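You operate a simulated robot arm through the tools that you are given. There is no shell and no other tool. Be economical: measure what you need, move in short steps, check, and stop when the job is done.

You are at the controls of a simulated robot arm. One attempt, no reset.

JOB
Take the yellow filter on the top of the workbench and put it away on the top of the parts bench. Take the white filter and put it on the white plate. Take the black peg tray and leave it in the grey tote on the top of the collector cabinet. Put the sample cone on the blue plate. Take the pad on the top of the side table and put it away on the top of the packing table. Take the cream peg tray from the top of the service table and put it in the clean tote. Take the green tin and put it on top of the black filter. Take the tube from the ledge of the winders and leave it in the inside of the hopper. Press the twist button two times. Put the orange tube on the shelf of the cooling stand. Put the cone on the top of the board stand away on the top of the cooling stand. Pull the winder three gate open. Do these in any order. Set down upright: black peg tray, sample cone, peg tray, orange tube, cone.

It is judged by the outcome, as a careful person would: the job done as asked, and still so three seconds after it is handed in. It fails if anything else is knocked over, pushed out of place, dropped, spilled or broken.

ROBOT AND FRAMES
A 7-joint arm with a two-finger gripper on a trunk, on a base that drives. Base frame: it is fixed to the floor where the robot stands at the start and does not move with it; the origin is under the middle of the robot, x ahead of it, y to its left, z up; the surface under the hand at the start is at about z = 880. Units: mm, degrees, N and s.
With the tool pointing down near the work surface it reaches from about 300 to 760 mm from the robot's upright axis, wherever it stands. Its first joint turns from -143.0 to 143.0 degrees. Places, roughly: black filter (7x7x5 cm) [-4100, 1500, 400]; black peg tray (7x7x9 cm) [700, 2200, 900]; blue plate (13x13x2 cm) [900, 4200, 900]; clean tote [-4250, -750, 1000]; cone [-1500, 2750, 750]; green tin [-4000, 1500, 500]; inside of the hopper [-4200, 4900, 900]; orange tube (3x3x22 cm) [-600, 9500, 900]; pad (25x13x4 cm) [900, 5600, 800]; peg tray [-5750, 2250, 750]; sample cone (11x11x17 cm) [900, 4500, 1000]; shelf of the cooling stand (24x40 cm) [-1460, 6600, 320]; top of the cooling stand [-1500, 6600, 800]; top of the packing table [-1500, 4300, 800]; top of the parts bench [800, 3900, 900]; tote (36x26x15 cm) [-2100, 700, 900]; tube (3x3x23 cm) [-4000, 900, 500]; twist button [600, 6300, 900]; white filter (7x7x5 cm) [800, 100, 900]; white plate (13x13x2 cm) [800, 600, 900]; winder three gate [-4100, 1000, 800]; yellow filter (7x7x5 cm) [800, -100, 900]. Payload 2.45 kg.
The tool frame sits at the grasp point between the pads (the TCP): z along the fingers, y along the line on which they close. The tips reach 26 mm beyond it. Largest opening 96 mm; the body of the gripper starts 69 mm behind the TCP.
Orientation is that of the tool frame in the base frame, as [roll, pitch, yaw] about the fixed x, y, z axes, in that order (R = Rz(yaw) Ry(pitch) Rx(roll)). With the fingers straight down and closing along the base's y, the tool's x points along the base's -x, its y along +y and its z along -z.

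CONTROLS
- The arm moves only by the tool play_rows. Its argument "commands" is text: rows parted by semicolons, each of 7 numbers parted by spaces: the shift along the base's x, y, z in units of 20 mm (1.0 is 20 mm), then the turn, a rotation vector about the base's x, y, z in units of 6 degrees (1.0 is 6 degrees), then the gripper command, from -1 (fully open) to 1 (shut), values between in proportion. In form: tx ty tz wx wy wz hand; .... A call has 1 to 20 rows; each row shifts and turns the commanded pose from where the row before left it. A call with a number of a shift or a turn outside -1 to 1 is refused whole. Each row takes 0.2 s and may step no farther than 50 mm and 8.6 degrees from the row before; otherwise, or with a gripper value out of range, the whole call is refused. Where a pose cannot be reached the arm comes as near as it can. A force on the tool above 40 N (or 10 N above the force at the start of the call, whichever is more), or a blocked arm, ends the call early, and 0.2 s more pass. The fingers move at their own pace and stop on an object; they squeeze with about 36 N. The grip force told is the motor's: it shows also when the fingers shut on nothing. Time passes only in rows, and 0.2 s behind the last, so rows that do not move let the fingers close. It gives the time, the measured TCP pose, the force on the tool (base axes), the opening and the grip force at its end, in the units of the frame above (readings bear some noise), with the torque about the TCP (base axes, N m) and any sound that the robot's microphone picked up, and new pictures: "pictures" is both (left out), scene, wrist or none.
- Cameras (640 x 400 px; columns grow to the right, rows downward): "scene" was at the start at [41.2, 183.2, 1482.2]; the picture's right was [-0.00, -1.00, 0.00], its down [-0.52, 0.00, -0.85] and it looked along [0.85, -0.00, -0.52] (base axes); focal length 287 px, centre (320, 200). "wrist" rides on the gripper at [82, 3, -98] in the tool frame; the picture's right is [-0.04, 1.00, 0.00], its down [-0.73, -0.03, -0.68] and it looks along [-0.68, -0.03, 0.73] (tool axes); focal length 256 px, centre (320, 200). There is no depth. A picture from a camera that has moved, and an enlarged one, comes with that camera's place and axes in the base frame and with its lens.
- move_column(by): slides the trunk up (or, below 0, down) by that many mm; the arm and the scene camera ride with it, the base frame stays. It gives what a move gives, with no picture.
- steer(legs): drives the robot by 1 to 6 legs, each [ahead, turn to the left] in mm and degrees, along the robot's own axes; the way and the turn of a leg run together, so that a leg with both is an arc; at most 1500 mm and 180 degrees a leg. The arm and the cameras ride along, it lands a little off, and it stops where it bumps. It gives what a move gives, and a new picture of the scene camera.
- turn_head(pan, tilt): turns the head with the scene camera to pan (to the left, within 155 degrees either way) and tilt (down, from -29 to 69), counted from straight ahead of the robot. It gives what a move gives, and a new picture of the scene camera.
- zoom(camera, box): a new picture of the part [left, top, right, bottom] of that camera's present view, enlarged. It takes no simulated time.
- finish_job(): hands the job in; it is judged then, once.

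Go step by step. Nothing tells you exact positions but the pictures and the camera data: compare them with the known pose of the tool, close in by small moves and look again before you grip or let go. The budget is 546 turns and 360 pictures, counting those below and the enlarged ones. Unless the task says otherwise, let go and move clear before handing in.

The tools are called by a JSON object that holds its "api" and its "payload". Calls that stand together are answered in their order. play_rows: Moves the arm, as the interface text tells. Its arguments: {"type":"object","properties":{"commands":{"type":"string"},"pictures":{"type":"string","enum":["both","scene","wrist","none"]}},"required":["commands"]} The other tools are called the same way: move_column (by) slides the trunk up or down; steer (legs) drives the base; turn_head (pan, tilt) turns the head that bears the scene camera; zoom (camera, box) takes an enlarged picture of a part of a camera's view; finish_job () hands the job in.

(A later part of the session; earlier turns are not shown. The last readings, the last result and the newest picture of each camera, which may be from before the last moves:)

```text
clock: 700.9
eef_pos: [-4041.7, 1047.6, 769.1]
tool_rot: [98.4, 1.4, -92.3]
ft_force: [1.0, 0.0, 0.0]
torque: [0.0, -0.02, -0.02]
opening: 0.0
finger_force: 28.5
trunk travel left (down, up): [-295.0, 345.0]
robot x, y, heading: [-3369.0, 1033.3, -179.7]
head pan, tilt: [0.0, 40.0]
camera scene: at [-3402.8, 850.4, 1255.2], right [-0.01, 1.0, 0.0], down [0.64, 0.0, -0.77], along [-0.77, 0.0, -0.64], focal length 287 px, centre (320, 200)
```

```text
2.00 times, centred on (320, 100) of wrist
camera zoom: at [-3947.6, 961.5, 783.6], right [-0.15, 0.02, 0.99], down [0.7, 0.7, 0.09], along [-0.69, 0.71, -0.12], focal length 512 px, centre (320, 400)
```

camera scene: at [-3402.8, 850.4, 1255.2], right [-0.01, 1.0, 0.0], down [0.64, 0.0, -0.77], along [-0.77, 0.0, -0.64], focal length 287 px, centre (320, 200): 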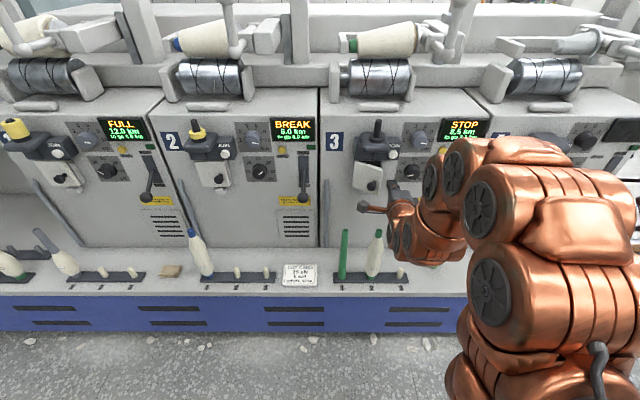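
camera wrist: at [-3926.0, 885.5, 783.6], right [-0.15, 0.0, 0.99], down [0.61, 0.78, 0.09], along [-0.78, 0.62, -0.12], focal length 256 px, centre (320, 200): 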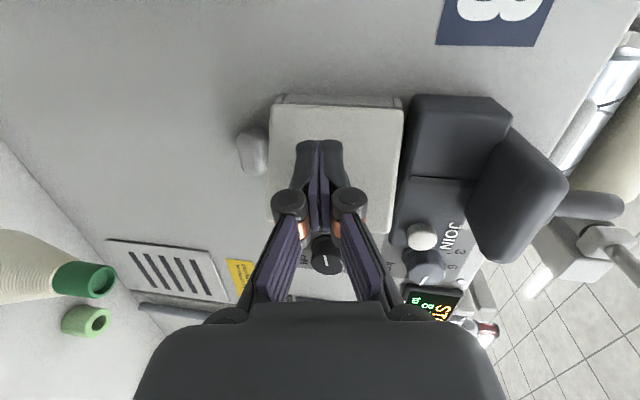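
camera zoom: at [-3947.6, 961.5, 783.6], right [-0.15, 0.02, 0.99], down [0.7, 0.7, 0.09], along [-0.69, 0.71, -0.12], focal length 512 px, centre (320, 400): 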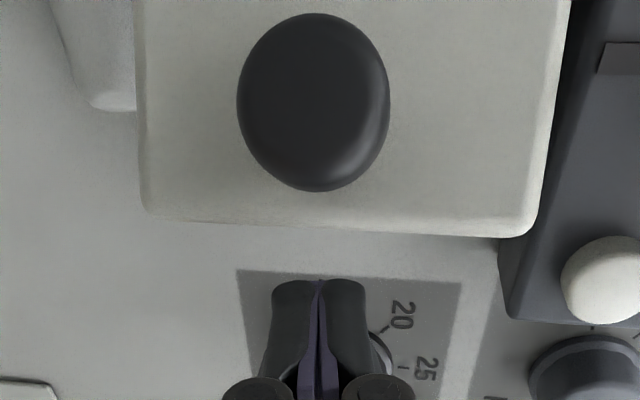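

{"api": "steer", "payload": {"legs": [[25, 0]]}}

{"api": "steer", "payload": {"legs": [[0, 2.0]]}}

{"api": "zoom", "payload": {"camera": "wrist", "box": [160, 0, 480, 200]}}

```text
clock: 701.7
eef_pos: [-4066.5, 1047.6, 767.3]
tool_rot: [98.4, 1.4, -92.3]
ft_force: [-0.4, 0.1, 0.4]
torque: [-0.02, 0.0, -0.02]
opening: 0.0
finger_force: 29.0
trunk travel left (down, up): [-295.0, 345.0]
robot x, y, heading: [-3393.2, 1037.3, -179.6]
head pan, tilt: [0.0, 40.0]
camera scene: at [-3427.6, 850.3, 1255.2], right [-0.01, 1.0, 0.0], down [0.64, 0.0, -0.77], along [-0.77, 0.0, -0.64], focal length 287 px, centre (320, 200)
```

scene: 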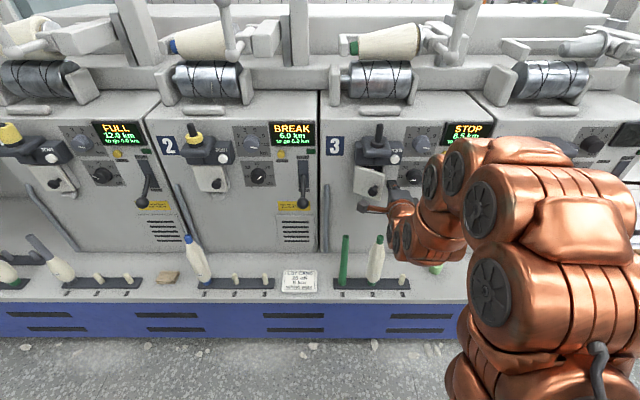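

```text
clock: 702.6
eef_pos: [-4066.9, 1029.8, 768.3]
tool_rot: [98.4, 1.4, -91.0]
ft_force: [-0.8, -0.5, 0.1]
torque: [-0.01, 0.04, 0.03]
opening: 0.0
finger_force: 28.0
trunk travel left (down, up): [-295.0, 345.0]
robot x, y, heading: [-3396.5, 1034.2, -177.9]
head pan, tilt: [0.0, 40.0]
stopped in leg 1: the force on the tool passed its limit at 62 N (the readings are from after the stop); the commanded pose is now the measured one
camera scene: at [-3421.9, 849.4, 1255.2], right [-0.04, 1.0, 0.0], down [0.64, 0.02, -0.77], along [-0.77, -0.03, -0.64], focal length 287 px, centre (320, 200)
```

scene: 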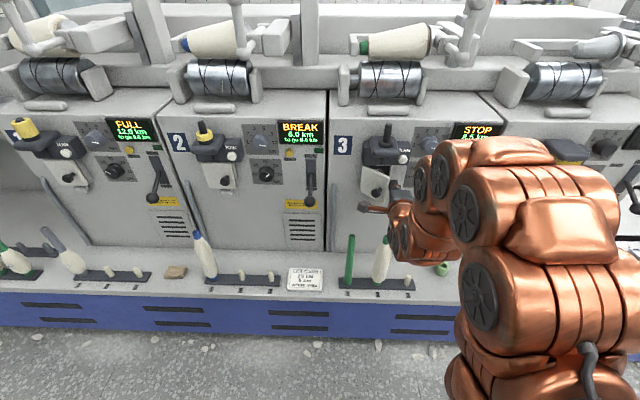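

```text
2.00 times, centred on (320, 100) of wrist
camera zoom: at [-3970.2, 946.2, 784.1], right [-0.15, 0.02, 0.99], down [0.69, 0.72, 0.09], along [-0.71, 0.69, -0.12], focal length 512 px, centre (320, 400)
```

zoom: 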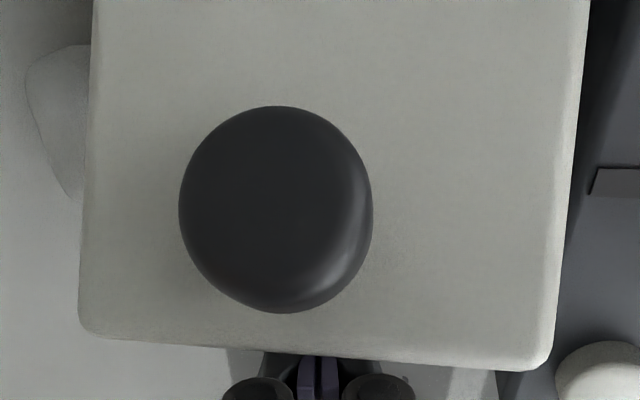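

{"api": "steer", "payload": {"legs": [[-10, 0], [0, 1.0]]}}

{"api": "zoom", "payload": {"camera": "wrist", "box": [160, 0, 480, 200]}}

```text
clock: 703.7
eef_pos: [-4055.9, 1019.1, 769.1]
tool_rot: [98.4, 1.5, -89.9]
ft_force: [-0.4, -0.9, 0.1]
torque: [0.02, 0.02, -0.03]
opening: 0.0
finger_force: 28.4
trunk travel left (down, up): [-295.0, 345.0]
robot x, y, heading: [-3383.0, 1027.9, -177.2]
head pan, tilt: [0.0, 40.0]
camera scene: at [-3408.6, 849.3, 1255.2], right [-0.05, 1.0, 0.0], down [0.64, 0.03, -0.77], along [-0.77, -0.04, -0.64], focal length 287 px, centre (320, 200)
```

scene: 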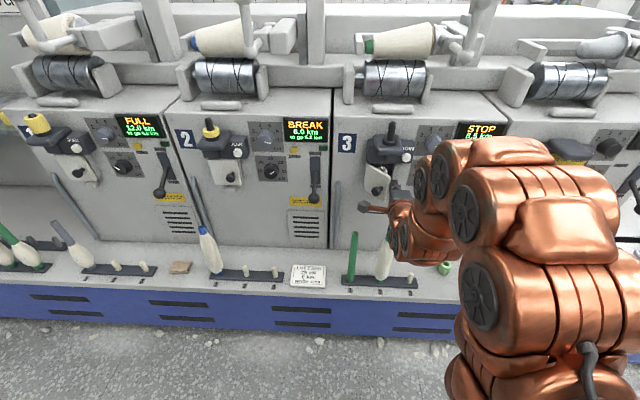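

```text
2.00 times, centred on (320, 100) of wrist
camera zoom: at [-3958.4, 936.9, 783.8], right [-0.15, 0.02, 0.99], down [0.68, 0.73, 0.09], along [-0.72, 0.68, -0.12], focal length 512 px, centre (320, 400)
```

zoom: 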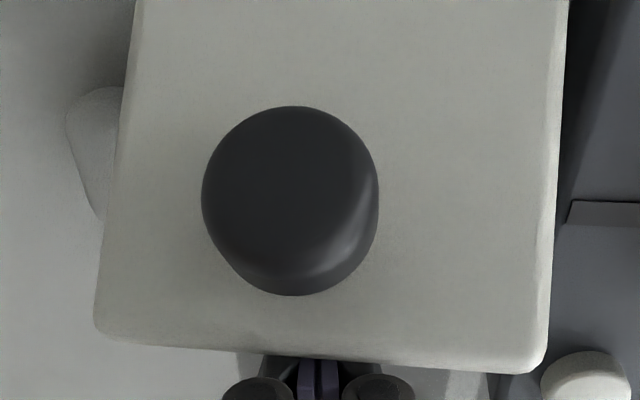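

{"api": "steer", "payload": {"legs": [[0, 1.5]]}}

{"api": "steer", "payload": {"legs": [[0, 1.5]]}}

{"api": "zoom", "payload": {"camera": "scene", "box": [330, 90, 490, 220]}}

```text
clock: 704.5
eef_pos: [-4055.0, 1000.1, 768.6]
tool_rot: [98.4, 1.5, -88.3]
ft_force: [-0.8, -0.5, 0.2]
torque: [-0.03, 0.02, 0.0]
opening: 0.5
finger_force: 28.8
trunk travel left (down, up): [-295.0, 345.0]
robot x, y, heading: [-3383.1, 1033.4, -175.1]
head pan, tilt: [0.0, 40.0]
camera scene: at [-3403.5, 848.6, 1255.2], right [-0.08, 1.0, 0.0], down [0.64, 0.05, -0.77], along [-0.76, -0.06, -0.64], focal length 287 px, centre (320, 200)
```

scene: 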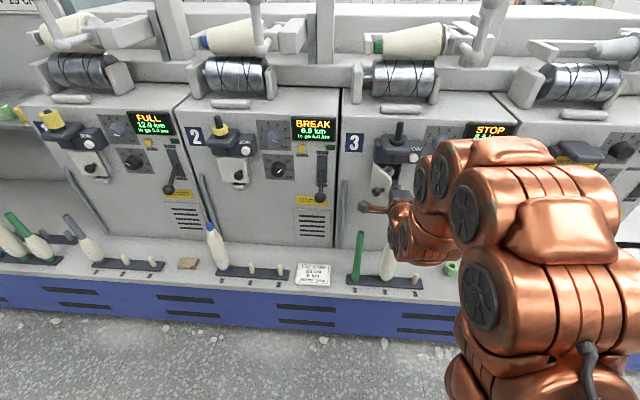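

```text
clock: 705.7
eef_pos: [-4053.0, 985.8, 769.4]
tool_rot: [98.5, 1.6, -87.2]
ft_force: [13.1, 5.1, 4.1]
torque: [-0.13, 0.12, 0.28]
opening: 0.0
finger_force: 28.6
trunk travel left (down, up): [-295.0, 345.0]
robot x, y, heading: [-3384.1, 1030.4, -173.9]
head pan, tilt: [0.0, 40.0]
stopped in leg 1: the force on the tool passed its limit at 41 N (the readings are from after the stop); the commanded pose is now the measured one
camera scene: at [-3397.3, 848.6, 1255.2], right [-0.11, 0.99, 0.0], down [0.64, 0.07, -0.77], along [-0.76, -0.08, -0.64], focal length 287 px, centre (320, 200)
```

scene: 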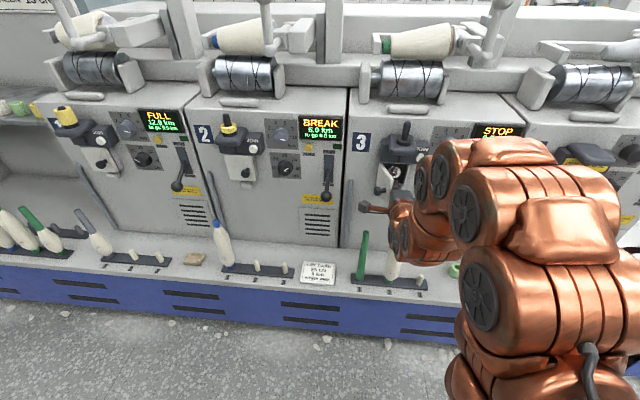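

```text
3.08 times, centred on (410, 155) of scene
camera zoom: at [-3397.3, 848.6, 1255.2], right [-0.11, 0.99, 0.0], down [0.64, 0.07, -0.77], along [-0.76, -0.08, -0.64], focal length 883 px, centre (43, 338)
```

zoom: 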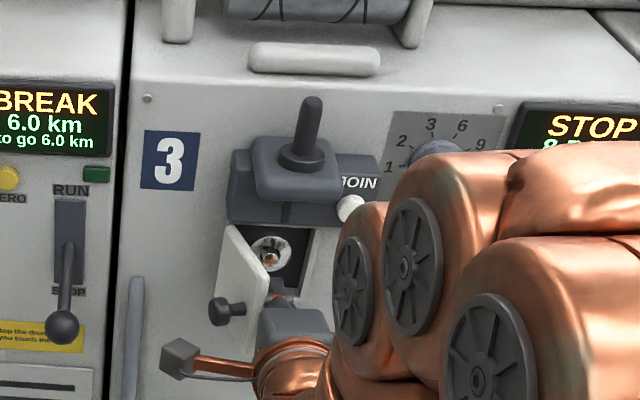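

{"api": "steer", "payload": {"legs": [[-12, 0], [0, 1.2]]}}

{"api": "zoom", "payload": {"camera": "scene", "box": [330, 90, 490, 220]}}

```text
clock: 706.8
eef_pos: [-4040.6, 971.4, 767.8]
tool_rot: [98.6, 1.4, -85.9]
ft_force: [-0.4, -1.2, -0.3]
torque: [0.01, 0.02, -0.01]
opening: 0.0
finger_force: 28.7
trunk travel left (down, up): [-295.0, 345.0]
robot x, y, heading: [-3370.4, 1030.8, -172.7]
head pan, tilt: [0.0, 40.0]
camera scene: at [-3382.1, 849.3, 1255.2], right [-0.13, 0.99, 0.0], down [0.64, 0.08, -0.77], along [-0.76, -0.1, -0.64], focal length 287 px, centre (320, 200)
```

scene: 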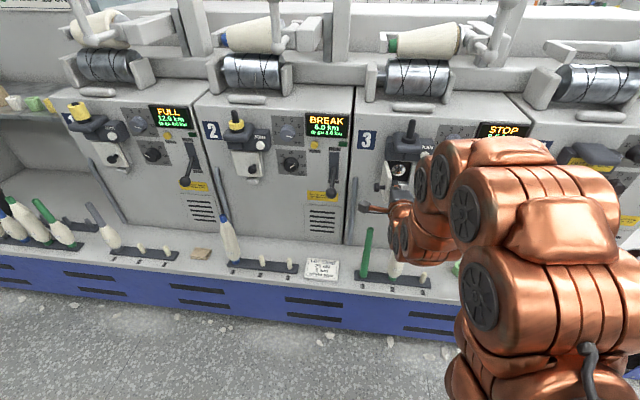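

```text
3.08 times, centred on (410, 155) of scene
camera zoom: at [-3382.1, 849.3, 1255.2], right [-0.13, 0.99, 0.0], down [0.64, 0.08, -0.77], along [-0.76, -0.1, -0.64], focal length 883 px, centre (43, 338)
```

zoom: 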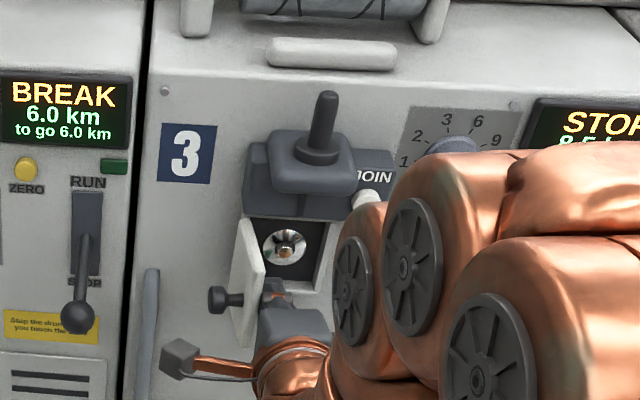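

The gate is swung about 90° open. I back out, roll the hand back and reduce the lean, then go for the green tube.

{"api": "steer", "payload": {"legs": [[-250, 0]]}}

{"api": "play_rows", "payload": {"commands": "0 0 0 0.925 0.063 0.14 0; 0 0 0 0.925 0.063 0.14 0; 0 0 0 0.925 0.063 0.14 0; 0 0 0 0.925 0.063 0.14 0; 0 0 0 0.925 0.063 0.14 0; 0 0 0 0.925 0.063 0.14 0; 0 0 0 0.925 0.063 0.14 0; 0 0 0 0.925 0.063 0.14 0; 0 0 0 0.925 0.063 0.14 0; 0 0 0 0.925 0.063 0.14 0; 0 0 0 0.925 0.063 0.14 0; 0 0 0 0.925 0.063 0.14 0; 0 0 0 0.925 0.063 0.14 0; 0 0 0 0.925 0.063 0.14 0; 0 0 0 0.925 0.063 0.14 0; 0 0 0 0.925 0.063 0.14 0", "pictures": "none"}}

{"api": "play_rows", "payload": {"commands": "0 0 0 0 -0.98 0 -0.2; 0 0 0 0 -0.98 0 -0.2; 0 0 0 0 -0.98 0 -0.2; 0 0 0 0 -0.98 0 -0.2; 0 0 0 0 -0.98 0 -0.2; 0 0 0 0 -0.98 0 -0.2; 0 0 0 0 -0.98 0 -0.2"}}

```text
clock: 708.6
eef_pos: [-3790.9, 1004.7, 768.7]
tool_rot: [98.4, 1.4, -86.0]
ft_force: [0.3, -0.8, 0.4]
torque: [0.0, -0.01, 0.04]
opening: 0.3
finger_force: 28.1
trunk travel left (down, up): [-295.0, 345.0]
robot x, y, heading: [-3125.6, 1064.1, -172.8]
head pan, tilt: [0.0, 40.0]
camera scene: at [-3134.3, 881.0, 1255.2], right [-0.13, 0.99, 0.0], down [0.64, 0.08, -0.77], along [-0.76, -0.1, -0.64], focal length 287 px, centre (320, 200)
```

scene: 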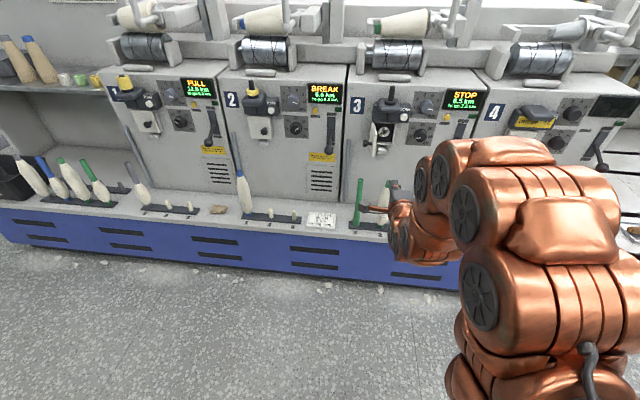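

```text
clock: 712.0
eef_pos: [-3792.6, 1002.8, 768.0]
tool_rot: [-169.9, 81.3, 14.2]
ft_force: [0.0, -0.1, -0.3]
torque: [0.03, -0.01, -0.01]
opening: 47.9
finger_force: 0.1
trunk travel left (down, up): [-295.0, 345.0]
robot x, y, heading: [-3119.7, 1066.4, -172.8]
head pan, tilt: [0.0, 40.0]
```

```text
clock: 713.6
eef_pos: [-3791.2, 1005.7, 767.9]
tool_rot: [177.9, 40.4, 2.7]
ft_force: [-1.2, 0.9, 0.2]
torque: [0.03, 0.0, 0.0]
opening: 57.6
finger_force: 0.0
trunk travel left (down, up): [-295.0, 345.0]
robot x, y, heading: [-3126.4, 1069.8, -172.7]
head pan, tilt: [0.0, 40.0]
camera scene: at [-3134.3, 881.0, 1255.2], right [-0.13, 0.99, 0.0], down [0.64, 0.08, -0.77], along [-0.76, -0.1, -0.64], focal length 287 px, centre (320, 200)
camera wrist: at [-3664.8, 1011.0, 790.1], right [0.04, -1.0, 0.06], down [-0.12, 0.05, 0.99], along [-0.99, -0.05, -0.12], focal length 256 px, centre (320, 200)
```

scene: 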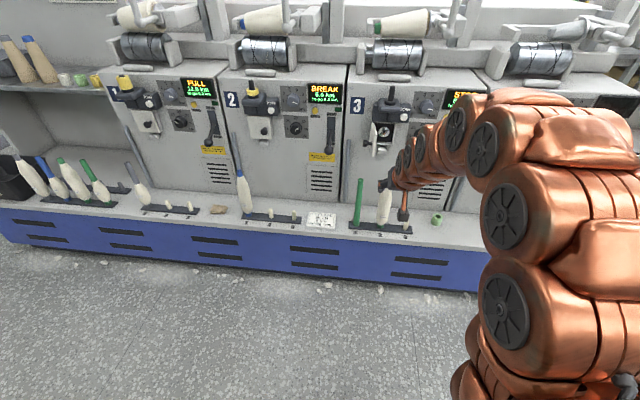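
wrist: 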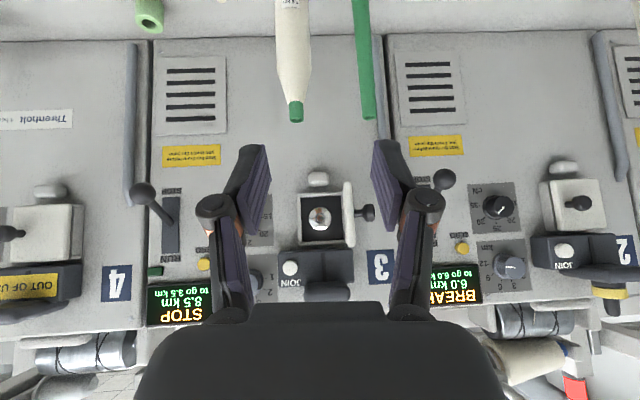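

{"api": "steer", "payload": {"legs": [[120, 0]]}}

{"api": "play_rows", "payload": {"commands": "0 -1 -0.7 0 0 0 -0.2; 0 -1 -0.7 0 0 0 -0.2; 0 -1 -0.7 0 0 0 -0.2; 0 -0.7 -0.7 0 0 0 -0.2; 0 0 -0.7 0 0 0 -0.2", "pictures": "wrist"}}

```text
clock: 714.9
eef_pos: [-3909.6, 988.6, 769.0]
tool_rot: [177.8, 40.3, 2.7]
ft_force: [-0.4, -0.3, -0.4]
torque: [-0.02, 0.01, 0.03]
opening: 57.5
finger_force: 0.1
trunk travel left (down, up): [-295.0, 345.0]
robot x, y, heading: [-3242.6, 1048.4, -172.8]
head pan, tilt: [0.0, 40.0]
camera scene: at [-3253.4, 865.8, 1255.2], right [-0.13, 0.99, 0.0], down [0.64, 0.08, -0.77], along [-0.76, -0.1, -0.64], focal length 287 px, centre (320, 200)
```

scene: 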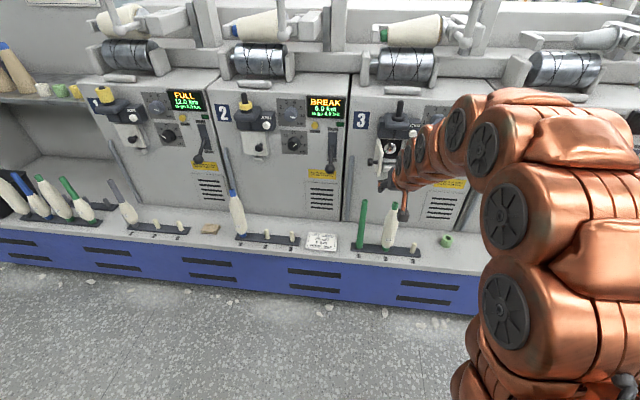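

```text
clock: 716.0
eef_pos: [-3908.9, 914.2, 696.7]
tool_rot: [177.8, 40.4, 2.6]
ft_force: [0.0, 0.0, -0.7]
torque: [0.0, -0.06, 0.01]
opening: 57.4
finger_force: 0.0
trunk travel left (down, up): [-295.0, 345.0]
robot x, y, heading: [-3242.7, 1051.1, -172.5]
head pan, tilt: [0.0, 40.0]
camera wrist: at [-3783.5, 920.7, 719.4], right [0.04, -1.0, 0.06], down [-0.12, 0.05, 0.99], along [-0.99, -0.05, -0.12], focal length 256 px, centre (320, 200)
```

wrist: 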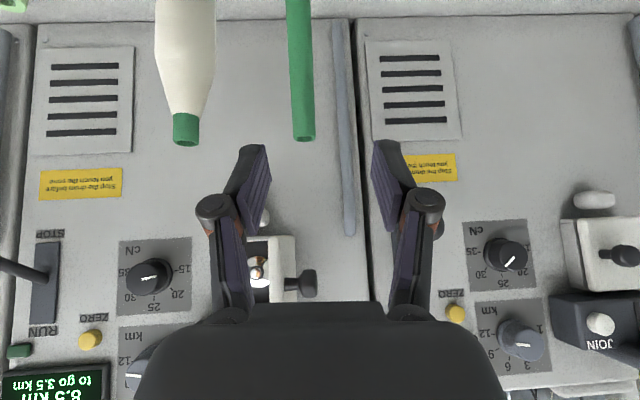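

{"api": "play_rows", "payload": {"commands": "-0.71 0.06 -0.84 0 0 0 -0.2; -0.71 0.06 -0.84 0 0 0 -0.2; -0.71 0.06 -0.84 0 0 0 -0.2; -0.71 0.06 -0.84 0 0 0 -0.2; -0.71 0.06 -0.84 0 0 0 -0.2; -0.71 0.06 -0.84 0 0 0 -0.2", "pictures": "wrist"}}

```text
clock: 717.5
eef_pos: [-3993.7, 923.6, 595.9]
tool_rot: [177.8, 40.4, 2.7]
ft_force: [-0.4, 0.0, 0.9]
torque: [0.02, 0.01, 0.01]
opening: 57.6
finger_force: 0.0
trunk travel left (down, up): [-295.0, 345.0]
robot x, y, heading: [-3242.6, 1049.1, -172.7]
head pan, tilt: [0.0, 40.0]
camera wrist: at [-3867.4, 929.8, 618.3], right [0.04, -1.0, 0.06], down [-0.12, 0.05, 0.99], along [-0.99, -0.05, -0.12], focal length 256 px, centre (320, 200)
```

wrist: 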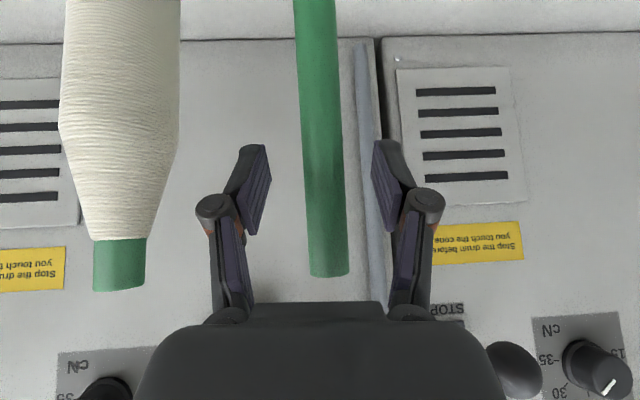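

Tube is between the fingers. I grip and lift straight up.

{"api": "play_rows", "payload": {"commands": "0 0 0 0 0 0 0.5; 0 0 0 0 0 0 1; 0 0 0 0 0 0 1; 0 0 0 0 0 0 1; 0 0 0.5 0 0 0 1; 0 0 0.5 0 0 0 1; 0 0 1 0 0 0 1; 0 0 1 0 0 0 1; 0 0 1 0 0 0 1", "pictures": "wrist"}}

{"api": "move_column", "payload": {"by": 100}}

```text
clock: 719.5
eef_pos: [-3993.6, 921.4, 677.0]
tool_rot: [177.9, 40.4, 2.6]
ft_force: [-0.7, 0.0, -1.3]
torque: [0.02, 0.01, -0.01]
opening: 19.6
finger_force: 36.0
trunk travel left (down, up): [-295.0, 345.0]
robot x, y, heading: [-3241.5, 1050.5, -172.7]
head pan, tilt: [0.0, 40.0]
camera wrist: at [-3867.7, 928.9, 698.4], right [0.04, -1.0, 0.06], down [-0.12, 0.05, 0.99], along [-0.99, -0.05, -0.12], focal length 256 px, centre (320, 200)
```

wrist: 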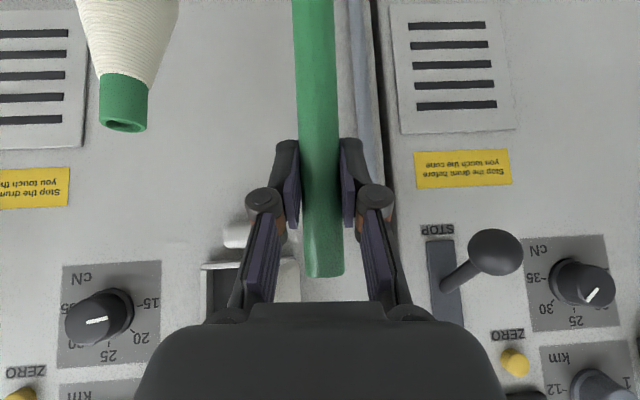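

```text
clock: 720.8
eef_pos: [-3994.3, 922.5, 775.7]
tool_rot: [177.8, 40.4, 2.8]
ft_force: [0.3, 0.2, -0.8]
torque: [0.0, 0.01, -0.05]
opening: 19.8
finger_force: 36.1
trunk travel left (down, up): [-395.0, 245.0]
robot x, y, heading: [-3243.4, 1053.0, -172.6]
head pan, tilt: [0.0, 40.0]
```

{"api": "steer", "payload": {"legs": [[-330, 0]]}}

{"api": "move_column", "payload": {"by": 240}}

{"api": "steer", "payload": {"legs": [[0, -97.3], [1300, 0], [1300, 0], [900, 0]]}}

```text
clock: 723.0
eef_pos: [-3659.9, 973.0, 776.5]
tool_rot: [177.8, 40.4, 1.9]
ft_force: [0.2, 0.4, 0.1]
torque: [0.01, 0.02, -0.03]
opening: 19.8
finger_force: 35.7
trunk travel left (down, up): [-395.0, 245.0]
robot x, y, heading: [-2904.5, 1087.3, -173.6]
head pan, tilt: [0.0, 40.0]
camera scene: at [-2920.0, 906.5, 1355.2], right [-0.11, 0.99, 0.0], down [0.64, 0.07, -0.77], along [-0.76, -0.09, -0.64], focal length 287 px, centre (320, 200)
```

scene: 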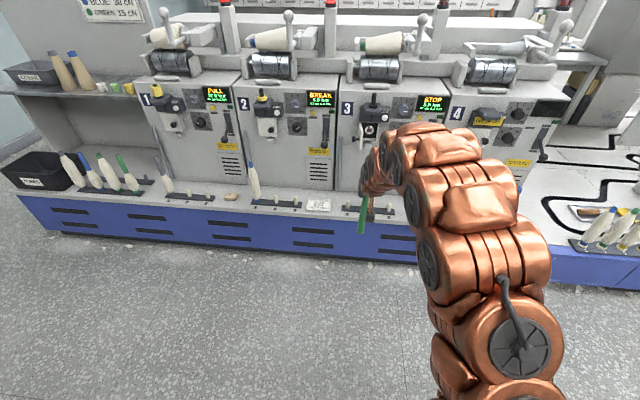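

```text
clock: 725.5
eef_pos: [-3659.7, 971.3, 1016.9]
tool_rot: [177.7, 40.3, 1.9]
ft_force: [-0.3, 0.6, -0.6]
torque: [0.0, 0.01, -0.05]
opening: 19.8
finger_force: 36.5
trunk travel left (down, up): [-635.0, 5.0]
robot x, y, heading: [-2904.8, 1091.0, -173.8]
head pan, tilt: [0.0, 40.0]
```

```text
clock: 746.2
eef_pos: [-3163.1, 5286.6, 1017.0]
tool_rot: [177.8, 40.3, -92.9]
ft_force: [0.8, -0.3, 0.0]
torque: [0.02, 0.02, 0.01]
opening: 19.5
finger_force: 36.1
trunk travel left (down, up): [-635.0, 5.0]
robot x, y, heading: [-3109.1, 4525.1, 91.7]
head pan, tilt: [0.0, 40.0]
camera scene: at [-3292.0, 4557.9, 1595.2], right [1.0, 0.03, 0.0], down [0.02, -0.64, -0.77], along [-0.02, 0.77, -0.64], focal length 287 px, centre (320, 200)
```

scene: 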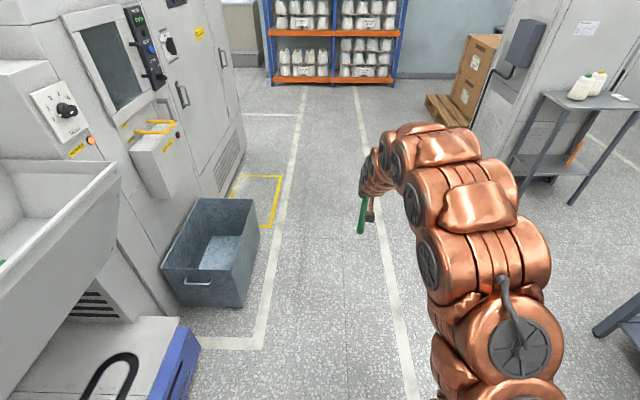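

{"api": "steer", "payload": {"legs": [[0, 88]]}}

```text
clock: 750.2
eef_pos: [-3872.4, 4531.7, 1017.5]
tool_rot: [177.8, 40.3, -7.2]
ft_force: [0.2, -0.8, -0.9]
torque: [0.05, 0.01, 0.04]
opening: 19.8
finger_force: 36.1
trunk travel left (down, up): [-635.0, 5.0]
robot x, y, heading: [-3109.3, 4526.4, 177.2]
head pan, tilt: [0.0, 40.0]
camera scene: at [-3152.7, 4348.1, 1595.2], right [0.05, 1.0, 0.0], down [0.64, -0.03, -0.77], along [-0.77, 0.04, -0.64], focal length 287 px, centre (320, 200)
```

scene: 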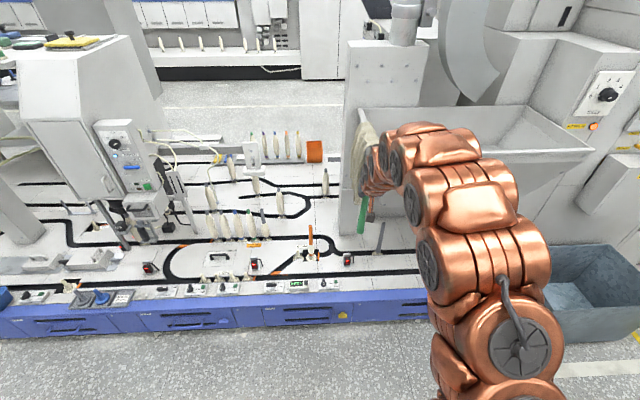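

{"api": "steer", "payload": {"legs": [[0, -87], [380, 0], [0, 90]]}}

{"api": "turn_head", "payload": {"pan": 0, "tilt": 30}}

```text
clock: 760.1
eef_pos: [-3882.1, 4859.4, 1016.3]
tool_rot: [177.9, 40.4, -3.6]
ft_force: [-0.1, 0.6, 0.2]
torque: [0.0, -0.01, -0.01]
opening: 20.2
finger_force: 36.1
trunk travel left (down, up): [-635.0, 5.0]
robot x, y, heading: [-3123.3, 4905.5, -179.2]
head pan, tilt: [0.0, 40.0]
camera scene: at [-3151.7, 4723.2, 1595.2], right [-0.02, 1.0, 0.0], down [0.64, 0.01, -0.77], along [-0.77, -0.01, -0.64], focal length 287 px, centre (320, 200)
```

scene: 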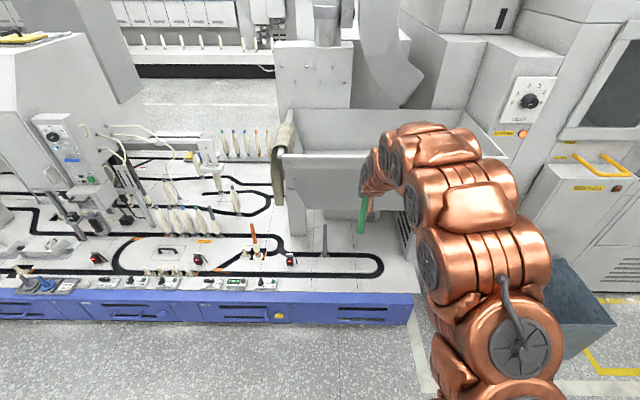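

```text
clock: 760.8
eef_pos: [-3881.2, 4860.6, 1016.3]
tool_rot: [177.8, 40.4, -3.7]
ft_force: [0.1, 0.3, -0.8]
torque: [0.01, -0.05, -0.01]
opening: 19.9
finger_force: 35.5
trunk travel left (down, up): [-635.0, 5.0]
robot x, y, heading: [-3122.1, 4905.4, -178.8]
head pan, tilt: [0.0, 30.0]
camera scene: at [-3157.1, 4723.1, 1610.5], right [-0.02, 1.0, 0.0], down [0.5, 0.01, -0.87], along [-0.87, -0.01, -0.5], focal length 287 px, centre (320, 200)
```

scene: 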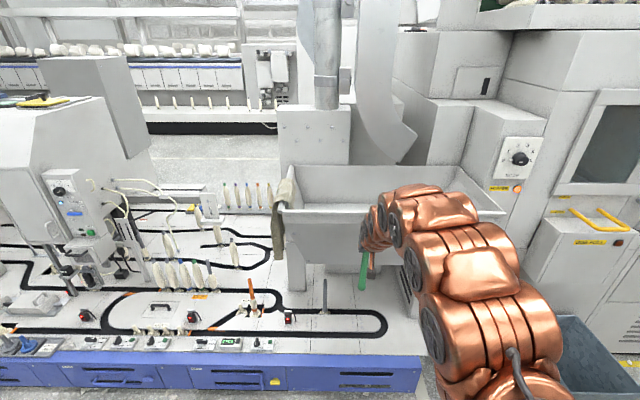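

The hopper trough rim is around z≈1135, x −3916…−4281, y 4598…5267. I back off and raise the tube above the rim.

{"api": "steer", "payload": {"legs": [[-220, 0]]}}

{"api": "play_rows", "payload": {"commands": "0 0 1 0 0 0 1; 0 0 1 0 0 0 1; 0 0 1 0 0 0 1; 0 0 1 0 0 0 1; 0 0 1 0 0 0 1; 0 0 1 0 0 0 1; 0 0 1 0 0 0 1; 0 0 1 0 0 0 1; 0.3 0 1 0 0 0 1; 0.3 0 1 0 0 0 1; 0.3 0 1 0 0 0 1; 0.3 0 1 0 0 0 1; 0.3 0 1 0 0 0 1; 0.3 0 1 0 0 0 1; 0.3 0 1 0 0 0 1; 0.3 0 1 0 0 0 1; 0.3 0 1 0 0 0 1; 0.3 0 1 0 0 0 1"}}

```text
clock: 762.5
eef_pos: [-3661.8, 4863.5, 1016.2]
tool_rot: [177.8, 40.4, -3.5]
ft_force: [0.0, 1.2, -0.6]
torque: [0.01, -0.02, 0.0]
opening: 20.3
finger_force: 35.9
trunk travel left (down, up): [-635.0, 5.0]
robot x, y, heading: [-2903.2, 4909.2, -179.0]
head pan, tilt: [0.0, 30.0]
camera scene: at [-2938.0, 4727.0, 1610.6], right [-0.02, 1.0, 0.0], down [0.5, 0.01, -0.87], along [-0.87, -0.02, -0.5], focal length 287 px, centre (320, 200)
```

scene: 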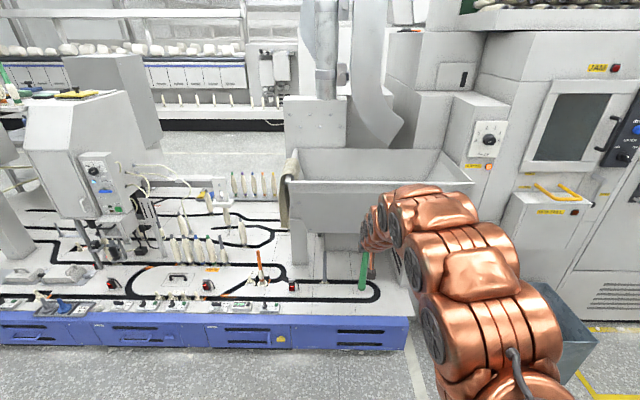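

```text
clock: 766.3
eef_pos: [-3601.7, 4864.9, 1373.9]
tool_rot: [177.8, 40.3, -3.4]
ft_force: [-0.4, 0.7, -0.3]
torque: [0.0, -0.03, 0.01]
opening: 20.2
finger_force: 36.2
trunk travel left (down, up): [-635.0, 5.0]
robot x, y, heading: [-2900.0, 4908.0, -179.1]
head pan, tilt: [0.0, 30.0]
camera scene: at [-2937.8, 4727.0, 1610.6], right [-0.02, 1.0, 0.0], down [0.5, 0.01, -0.87], along [-0.87, -0.02, -0.5], focal length 287 px, centre (320, 200)
camera wrist: at [-3475.4, 4857.8, 1396.2], right [-0.07, -1.0, 0.06], down [-0.12, 0.06, 0.99], along [-0.99, 0.06, -0.12], focal length 256 px, centre (320, 200)
```

scene: 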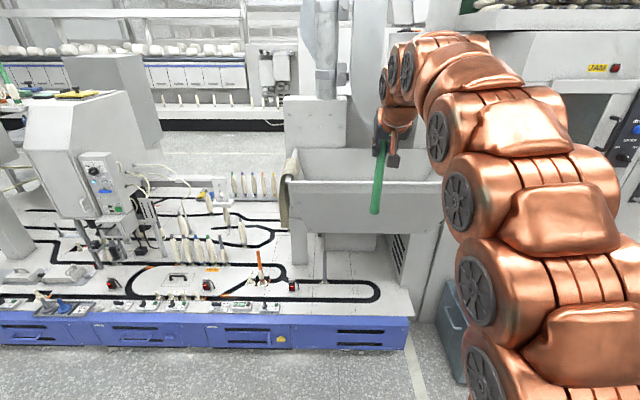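
wrist: 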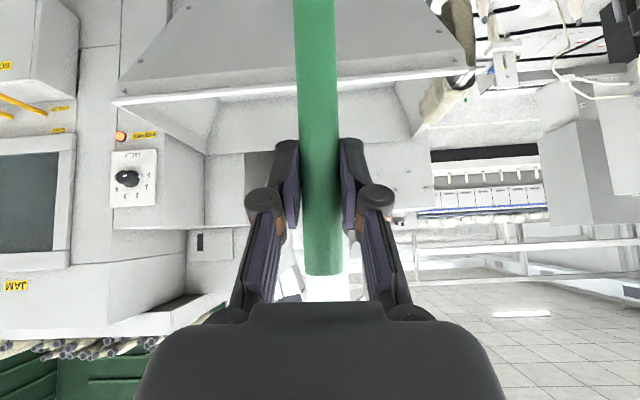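

{"api": "steer", "payload": {"legs": [[350, 0]]}}

{"api": "zoom", "payload": {"camera": "wrist", "box": [0, 0, 640, 400]}}

```text
clock: 768.5
eef_pos: [-3952.4, 4866.3, 1373.4]
tool_rot: [177.7, 40.4, -3.9]
ft_force: [0.8, 0.1, 0.4]
torque: [0.01, 0.02, -0.03]
opening: 20.4
finger_force: 35.5
trunk travel left (down, up): [-635.0, 5.0]
robot x, y, heading: [-3251.9, 4903.2, -179.2]
head pan, tilt: [0.0, 30.0]
camera scene: at [-3289.7, 4722.2, 1610.6], right [-0.01, 1.0, 0.0], down [0.5, 0.01, -0.87], along [-0.87, -0.01, -0.5], focal length 287 px, centre (320, 200)
```

scene: 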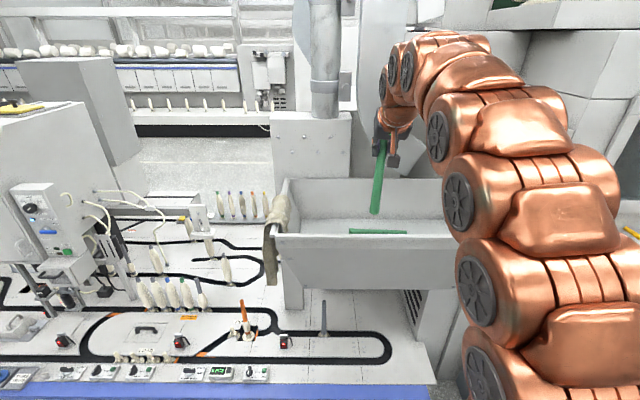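

```text
1.00 times, centred on (320, 200) of wrist (not enlarged: the box is as wide or as high as the picture)
camera zoom: at [-3826.3, 4857.2, 1396.5], right [-0.07, -1.0, 0.06], down [-0.12, 0.06, 0.99], along [-0.99, 0.07, -0.12], focal length 256 px, centre (320, 200)
```

zoom: 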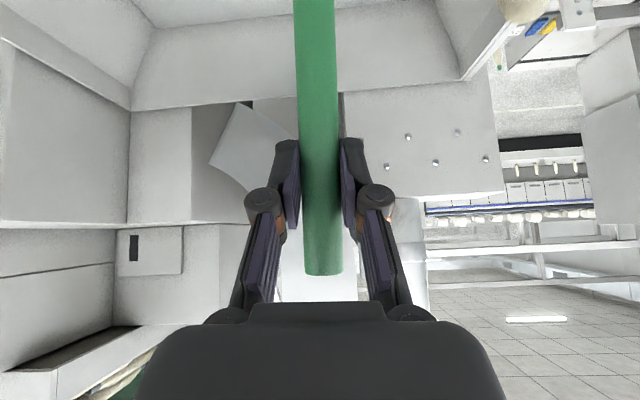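

{"api": "steer", "payload": {"legs": [[0, 7.5], [190, 0]]}}

{"api": "zoom", "payload": {"camera": "wrist", "box": [0, 0, 640, 400]}}

```text
clock: 770.7
eef_pos: [-4136.5, 4750.1, 1374.3]
tool_rot: [177.8, 40.4, 3.2]
ft_force: [0.5, -0.8, 0.3]
torque: [-0.01, 0.0, 0.0]
opening: 20.4
finger_force: 36.0
trunk travel left (down, up): [-635.0, 5.0]
robot x, y, heading: [-3447.7, 4877.0, -172.0]
head pan, tilt: [0.0, 30.0]
camera scene: at [-3460.7, 4691.7, 1610.6], right [-0.14, 0.99, 0.0], down [0.5, 0.07, -0.87], along [-0.86, -0.12, -0.5], focal length 287 px, centre (320, 200)
```

scene: 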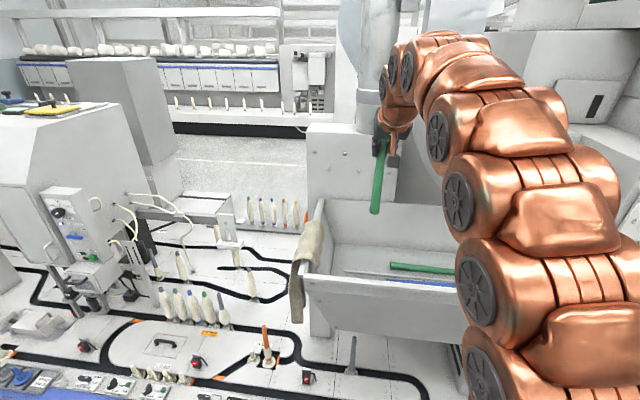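

```text
1.00 times, centred on (320, 200) of wrist (not enlarged: the box is as wide or as high as the picture)
camera zoom: at [-4010.2, 4758.3, 1396.6], right [0.05, -1.0, 0.06], down [-0.12, 0.05, 0.99], along [-0.99, -0.06, -0.12], focal length 256 px, centre (320, 200)
```

zoom: 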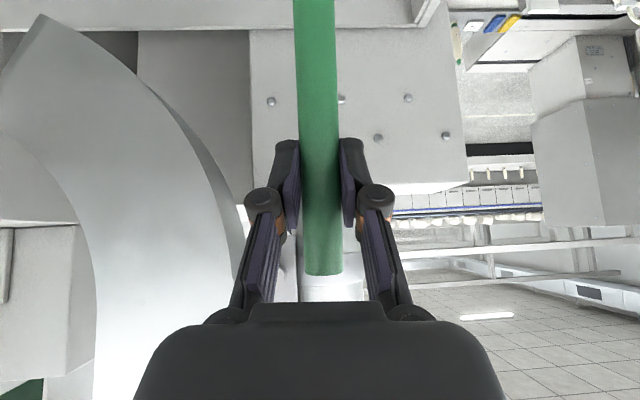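

{"api": "move_column", "payload": {"by": -250}}

{"api": "turn_head", "payload": {"pan": 0, "tilt": 25}}

```text
clock: 773.3
eef_pos: [-4136.5, 4751.8, 1125.4]
tool_rot: [177.7, 40.4, 3.3]
ft_force: [-0.4, 0.2, -0.6]
torque: [0.01, -0.01, -0.03]
opening: 20.3
finger_force: 36.0
trunk travel left (down, up): [-385.0, 255.0]
robot x, y, heading: [-3446.0, 4873.3, -172.4]
head pan, tilt: [0.0, 30.0]
```

```text
clock: 774.0
eef_pos: [-4137.3, 4749.7, 1124.6]
tool_rot: [177.8, 40.4, 3.3]
ft_force: [0.6, -0.9, -0.2]
torque: [-0.01, -0.01, 0.02]
opening: 20.3
finger_force: 36.3
trunk travel left (down, up): [-385.0, 255.0]
robot x, y, heading: [-3446.1, 4874.7, -172.1]
head pan, tilt: [0.0, 25.0]
camera scene: at [-3462.7, 4691.5, 1368.5], right [-0.14, 0.99, 0.0], down [0.42, 0.06, -0.91], along [-0.9, -0.12, -0.42], focal length 287 px, centre (320, 200)
```

scene: 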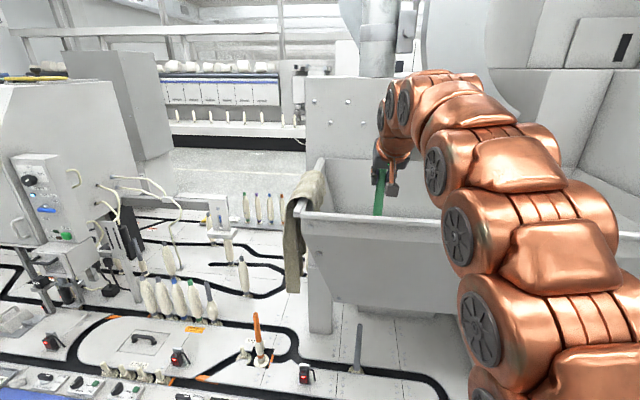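

{"api": "move_column", "payload": {"by": -45}}

{"api": "play_rows", "payload": {"commands": "-0.5 0 -0.5 0 0 0 1; -0.5 0 -0.5 0 0 0 1; 0 0 0 0 0 0 1"}}

```text
clock: 774.8
eef_pos: [-4136.0, 4750.3, 1083.5]
tool_rot: [177.7, 40.9, 3.4]
ft_force: [-1.4, -2.0, 32.7]
torque: [-0.17, 0.49, 0.06]
opening: 20.4
finger_force: 35.7
trunk travel left (down, up): [-340.0, 300.0]
robot x, y, heading: [-3450.4, 4877.4, -172.3]
head pan, tilt: [0.0, 25.0]
```

```text
clock: 775.6
eef_pos: [-4154.2, 4751.8, 1061.5]
tool_rot: [177.8, 40.6, 3.4]
ft_force: [-0.5, 0.2, 29.6]
torque: [-0.01, 0.12, 0.0]
opening: 21.0
finger_force: 36.3
trunk travel left (down, up): [-340.0, 300.0]
robot x, y, heading: [-3446.8, 4879.6, -172.0]
head pan, tilt: [0.0, 25.0]
camera scene: at [-3461.3, 4691.7, 1323.6], right [-0.14, 0.99, 0.0], down [0.42, 0.06, -0.91], along [-0.9, -0.12, -0.42], focal length 287 px, centre (320, 200)
camera wrist: at [-4028.5, 4759.3, 1083.2], right [0.05, -1.0, 0.06], down [-0.12, 0.05, 0.99], along [-0.99, -0.06, -0.12], focal length 256 px, centre (320, 200)
```

scene: 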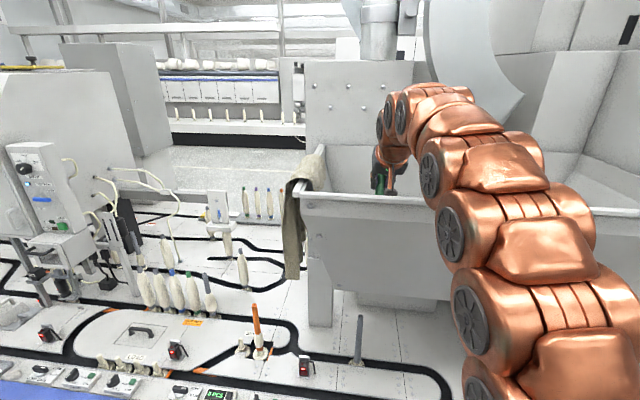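
wrist: 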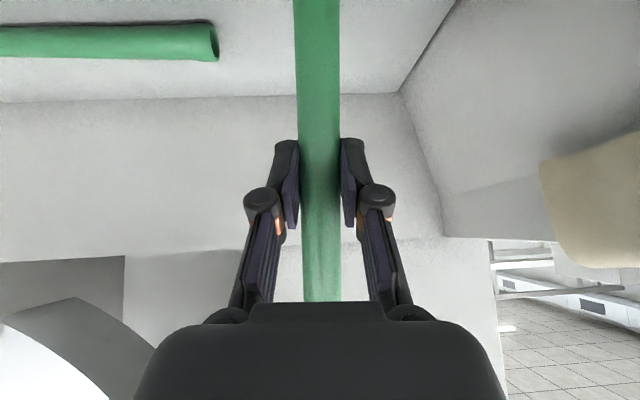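

{"api": "play_rows", "payload": {"commands": "0 0 1 0 0 0 1; 0 0 0.5 0 0 0 1; 0 0 0 0 -1 0 1; 0 0 0 0 -1 0 1; 0 0 0 0 -1 0 1; 0 0 0 0 -1 0 1; 0 0 0 0 -1 0 1; 0 0 -0.5 0 0 0 1; 0 0 -0.5 0 0 0 1; 0 0 -0.5 0 0 0 1; 0 0 -0.5 0 0 0 1"}}

```text
clock: 778.0
eef_pos: [-4155.5, 4751.0, 1052.6]
tool_rot: [177.0, 28.7, 2.8]
ft_force: [0.8, 0.9, 18.7]
torque: [-0.08, -0.78, -0.01]
opening: 21.0
finger_force: 36.5
out of reach, approached as far as the arm can: row 5, 6, 7
trunk travel left (down, up): [-340.0, 300.0]
robot x, y, heading: [-3445.0, 4874.4, -172.6]
head pan, tilt: [0.0, 25.0]
camera scene: at [-3461.8, 4691.6, 1324.0], right [-0.14, 0.99, 0.0], down [0.42, 0.06, -0.91], along [-0.9, -0.12, -0.42], focal length 287 px, centre (320, 200)
camera wrist: at [-4036.4, 4758.3, 1099.1], right [0.04, -1.0, 0.07], down [-0.32, 0.05, 0.95], along [-0.95, -0.06, -0.32], focal length 256 px, centre (320, 200)
```

scene: 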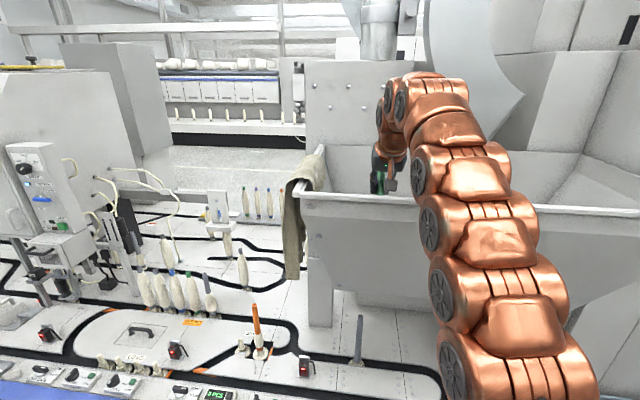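
wrist: 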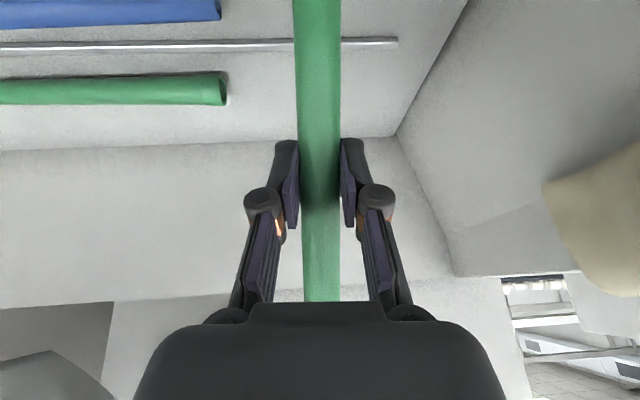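

{"api": "play_rows", "payload": {"commands": "0 0 0 0 0 0 0; 0 0 0 0 0 0 -1; 0 0 0 0 0 0 -1; 0 0 0 0 0 0 -1; 0.3 0 0.5 0 0 0 -1; 0.3 0 0.5 0 0 0 -1; 0.3 0 1 0 0 0 -1; 0.3 0 1 0 0 0 -1; 0.3 0 1 0 0 0 -1; 0 0 1 0 0 0 -1; 0 0 1 0 0 0 -1; 0 0 1 0 0 0 -1"}}

```text
clock: 780.6
eef_pos: [-4134.2, 4752.5, 1109.4]
tool_rot: [176.9, 28.5, 2.8]
ft_force: [-0.1, -0.1, 0.2]
torque: [0.0, -0.02, -0.02]
opening: 96.1
finger_force: 0.1
out of reach, approached as far as the arm can: row 9, 10, 11, 12
trunk travel left (down, up): [-340.0, 300.0]
robot x, y, heading: [-3448.4, 4874.3, -172.0]
head pan, tilt: [0.0, 25.0]
camera scene: at [-3462.7, 4691.5, 1323.5], right [-0.14, 0.99, 0.0], down [0.42, 0.06, -0.91], along [-0.9, -0.12, -0.42], focal length 287 px, centre (320, 200)
camera wrist: at [-4015.2, 4759.7, 1157.1], right [0.04, -1.0, 0.06], down [-0.33, 0.05, 0.94], along [-0.94, -0.06, -0.32], focal length 256 px, centre (320, 200)
```

scene: 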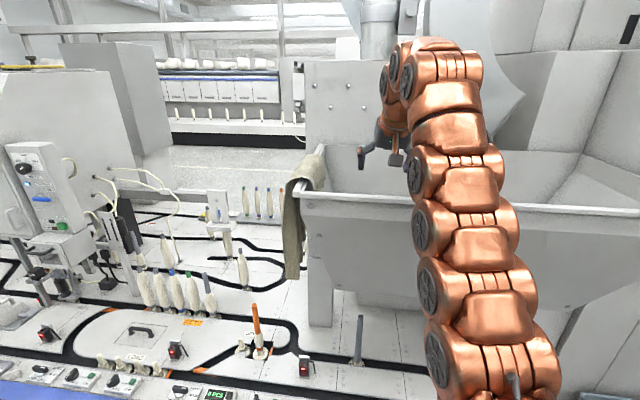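
wrist: 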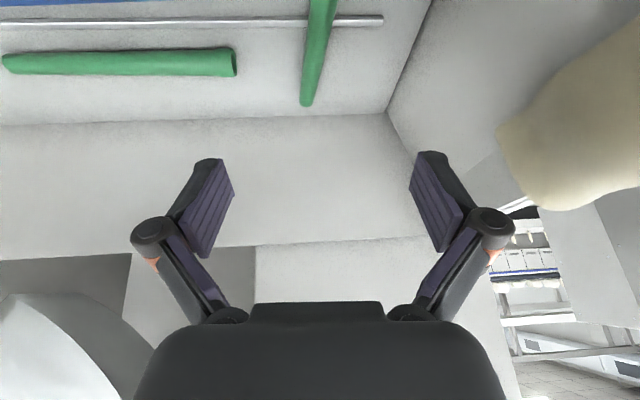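

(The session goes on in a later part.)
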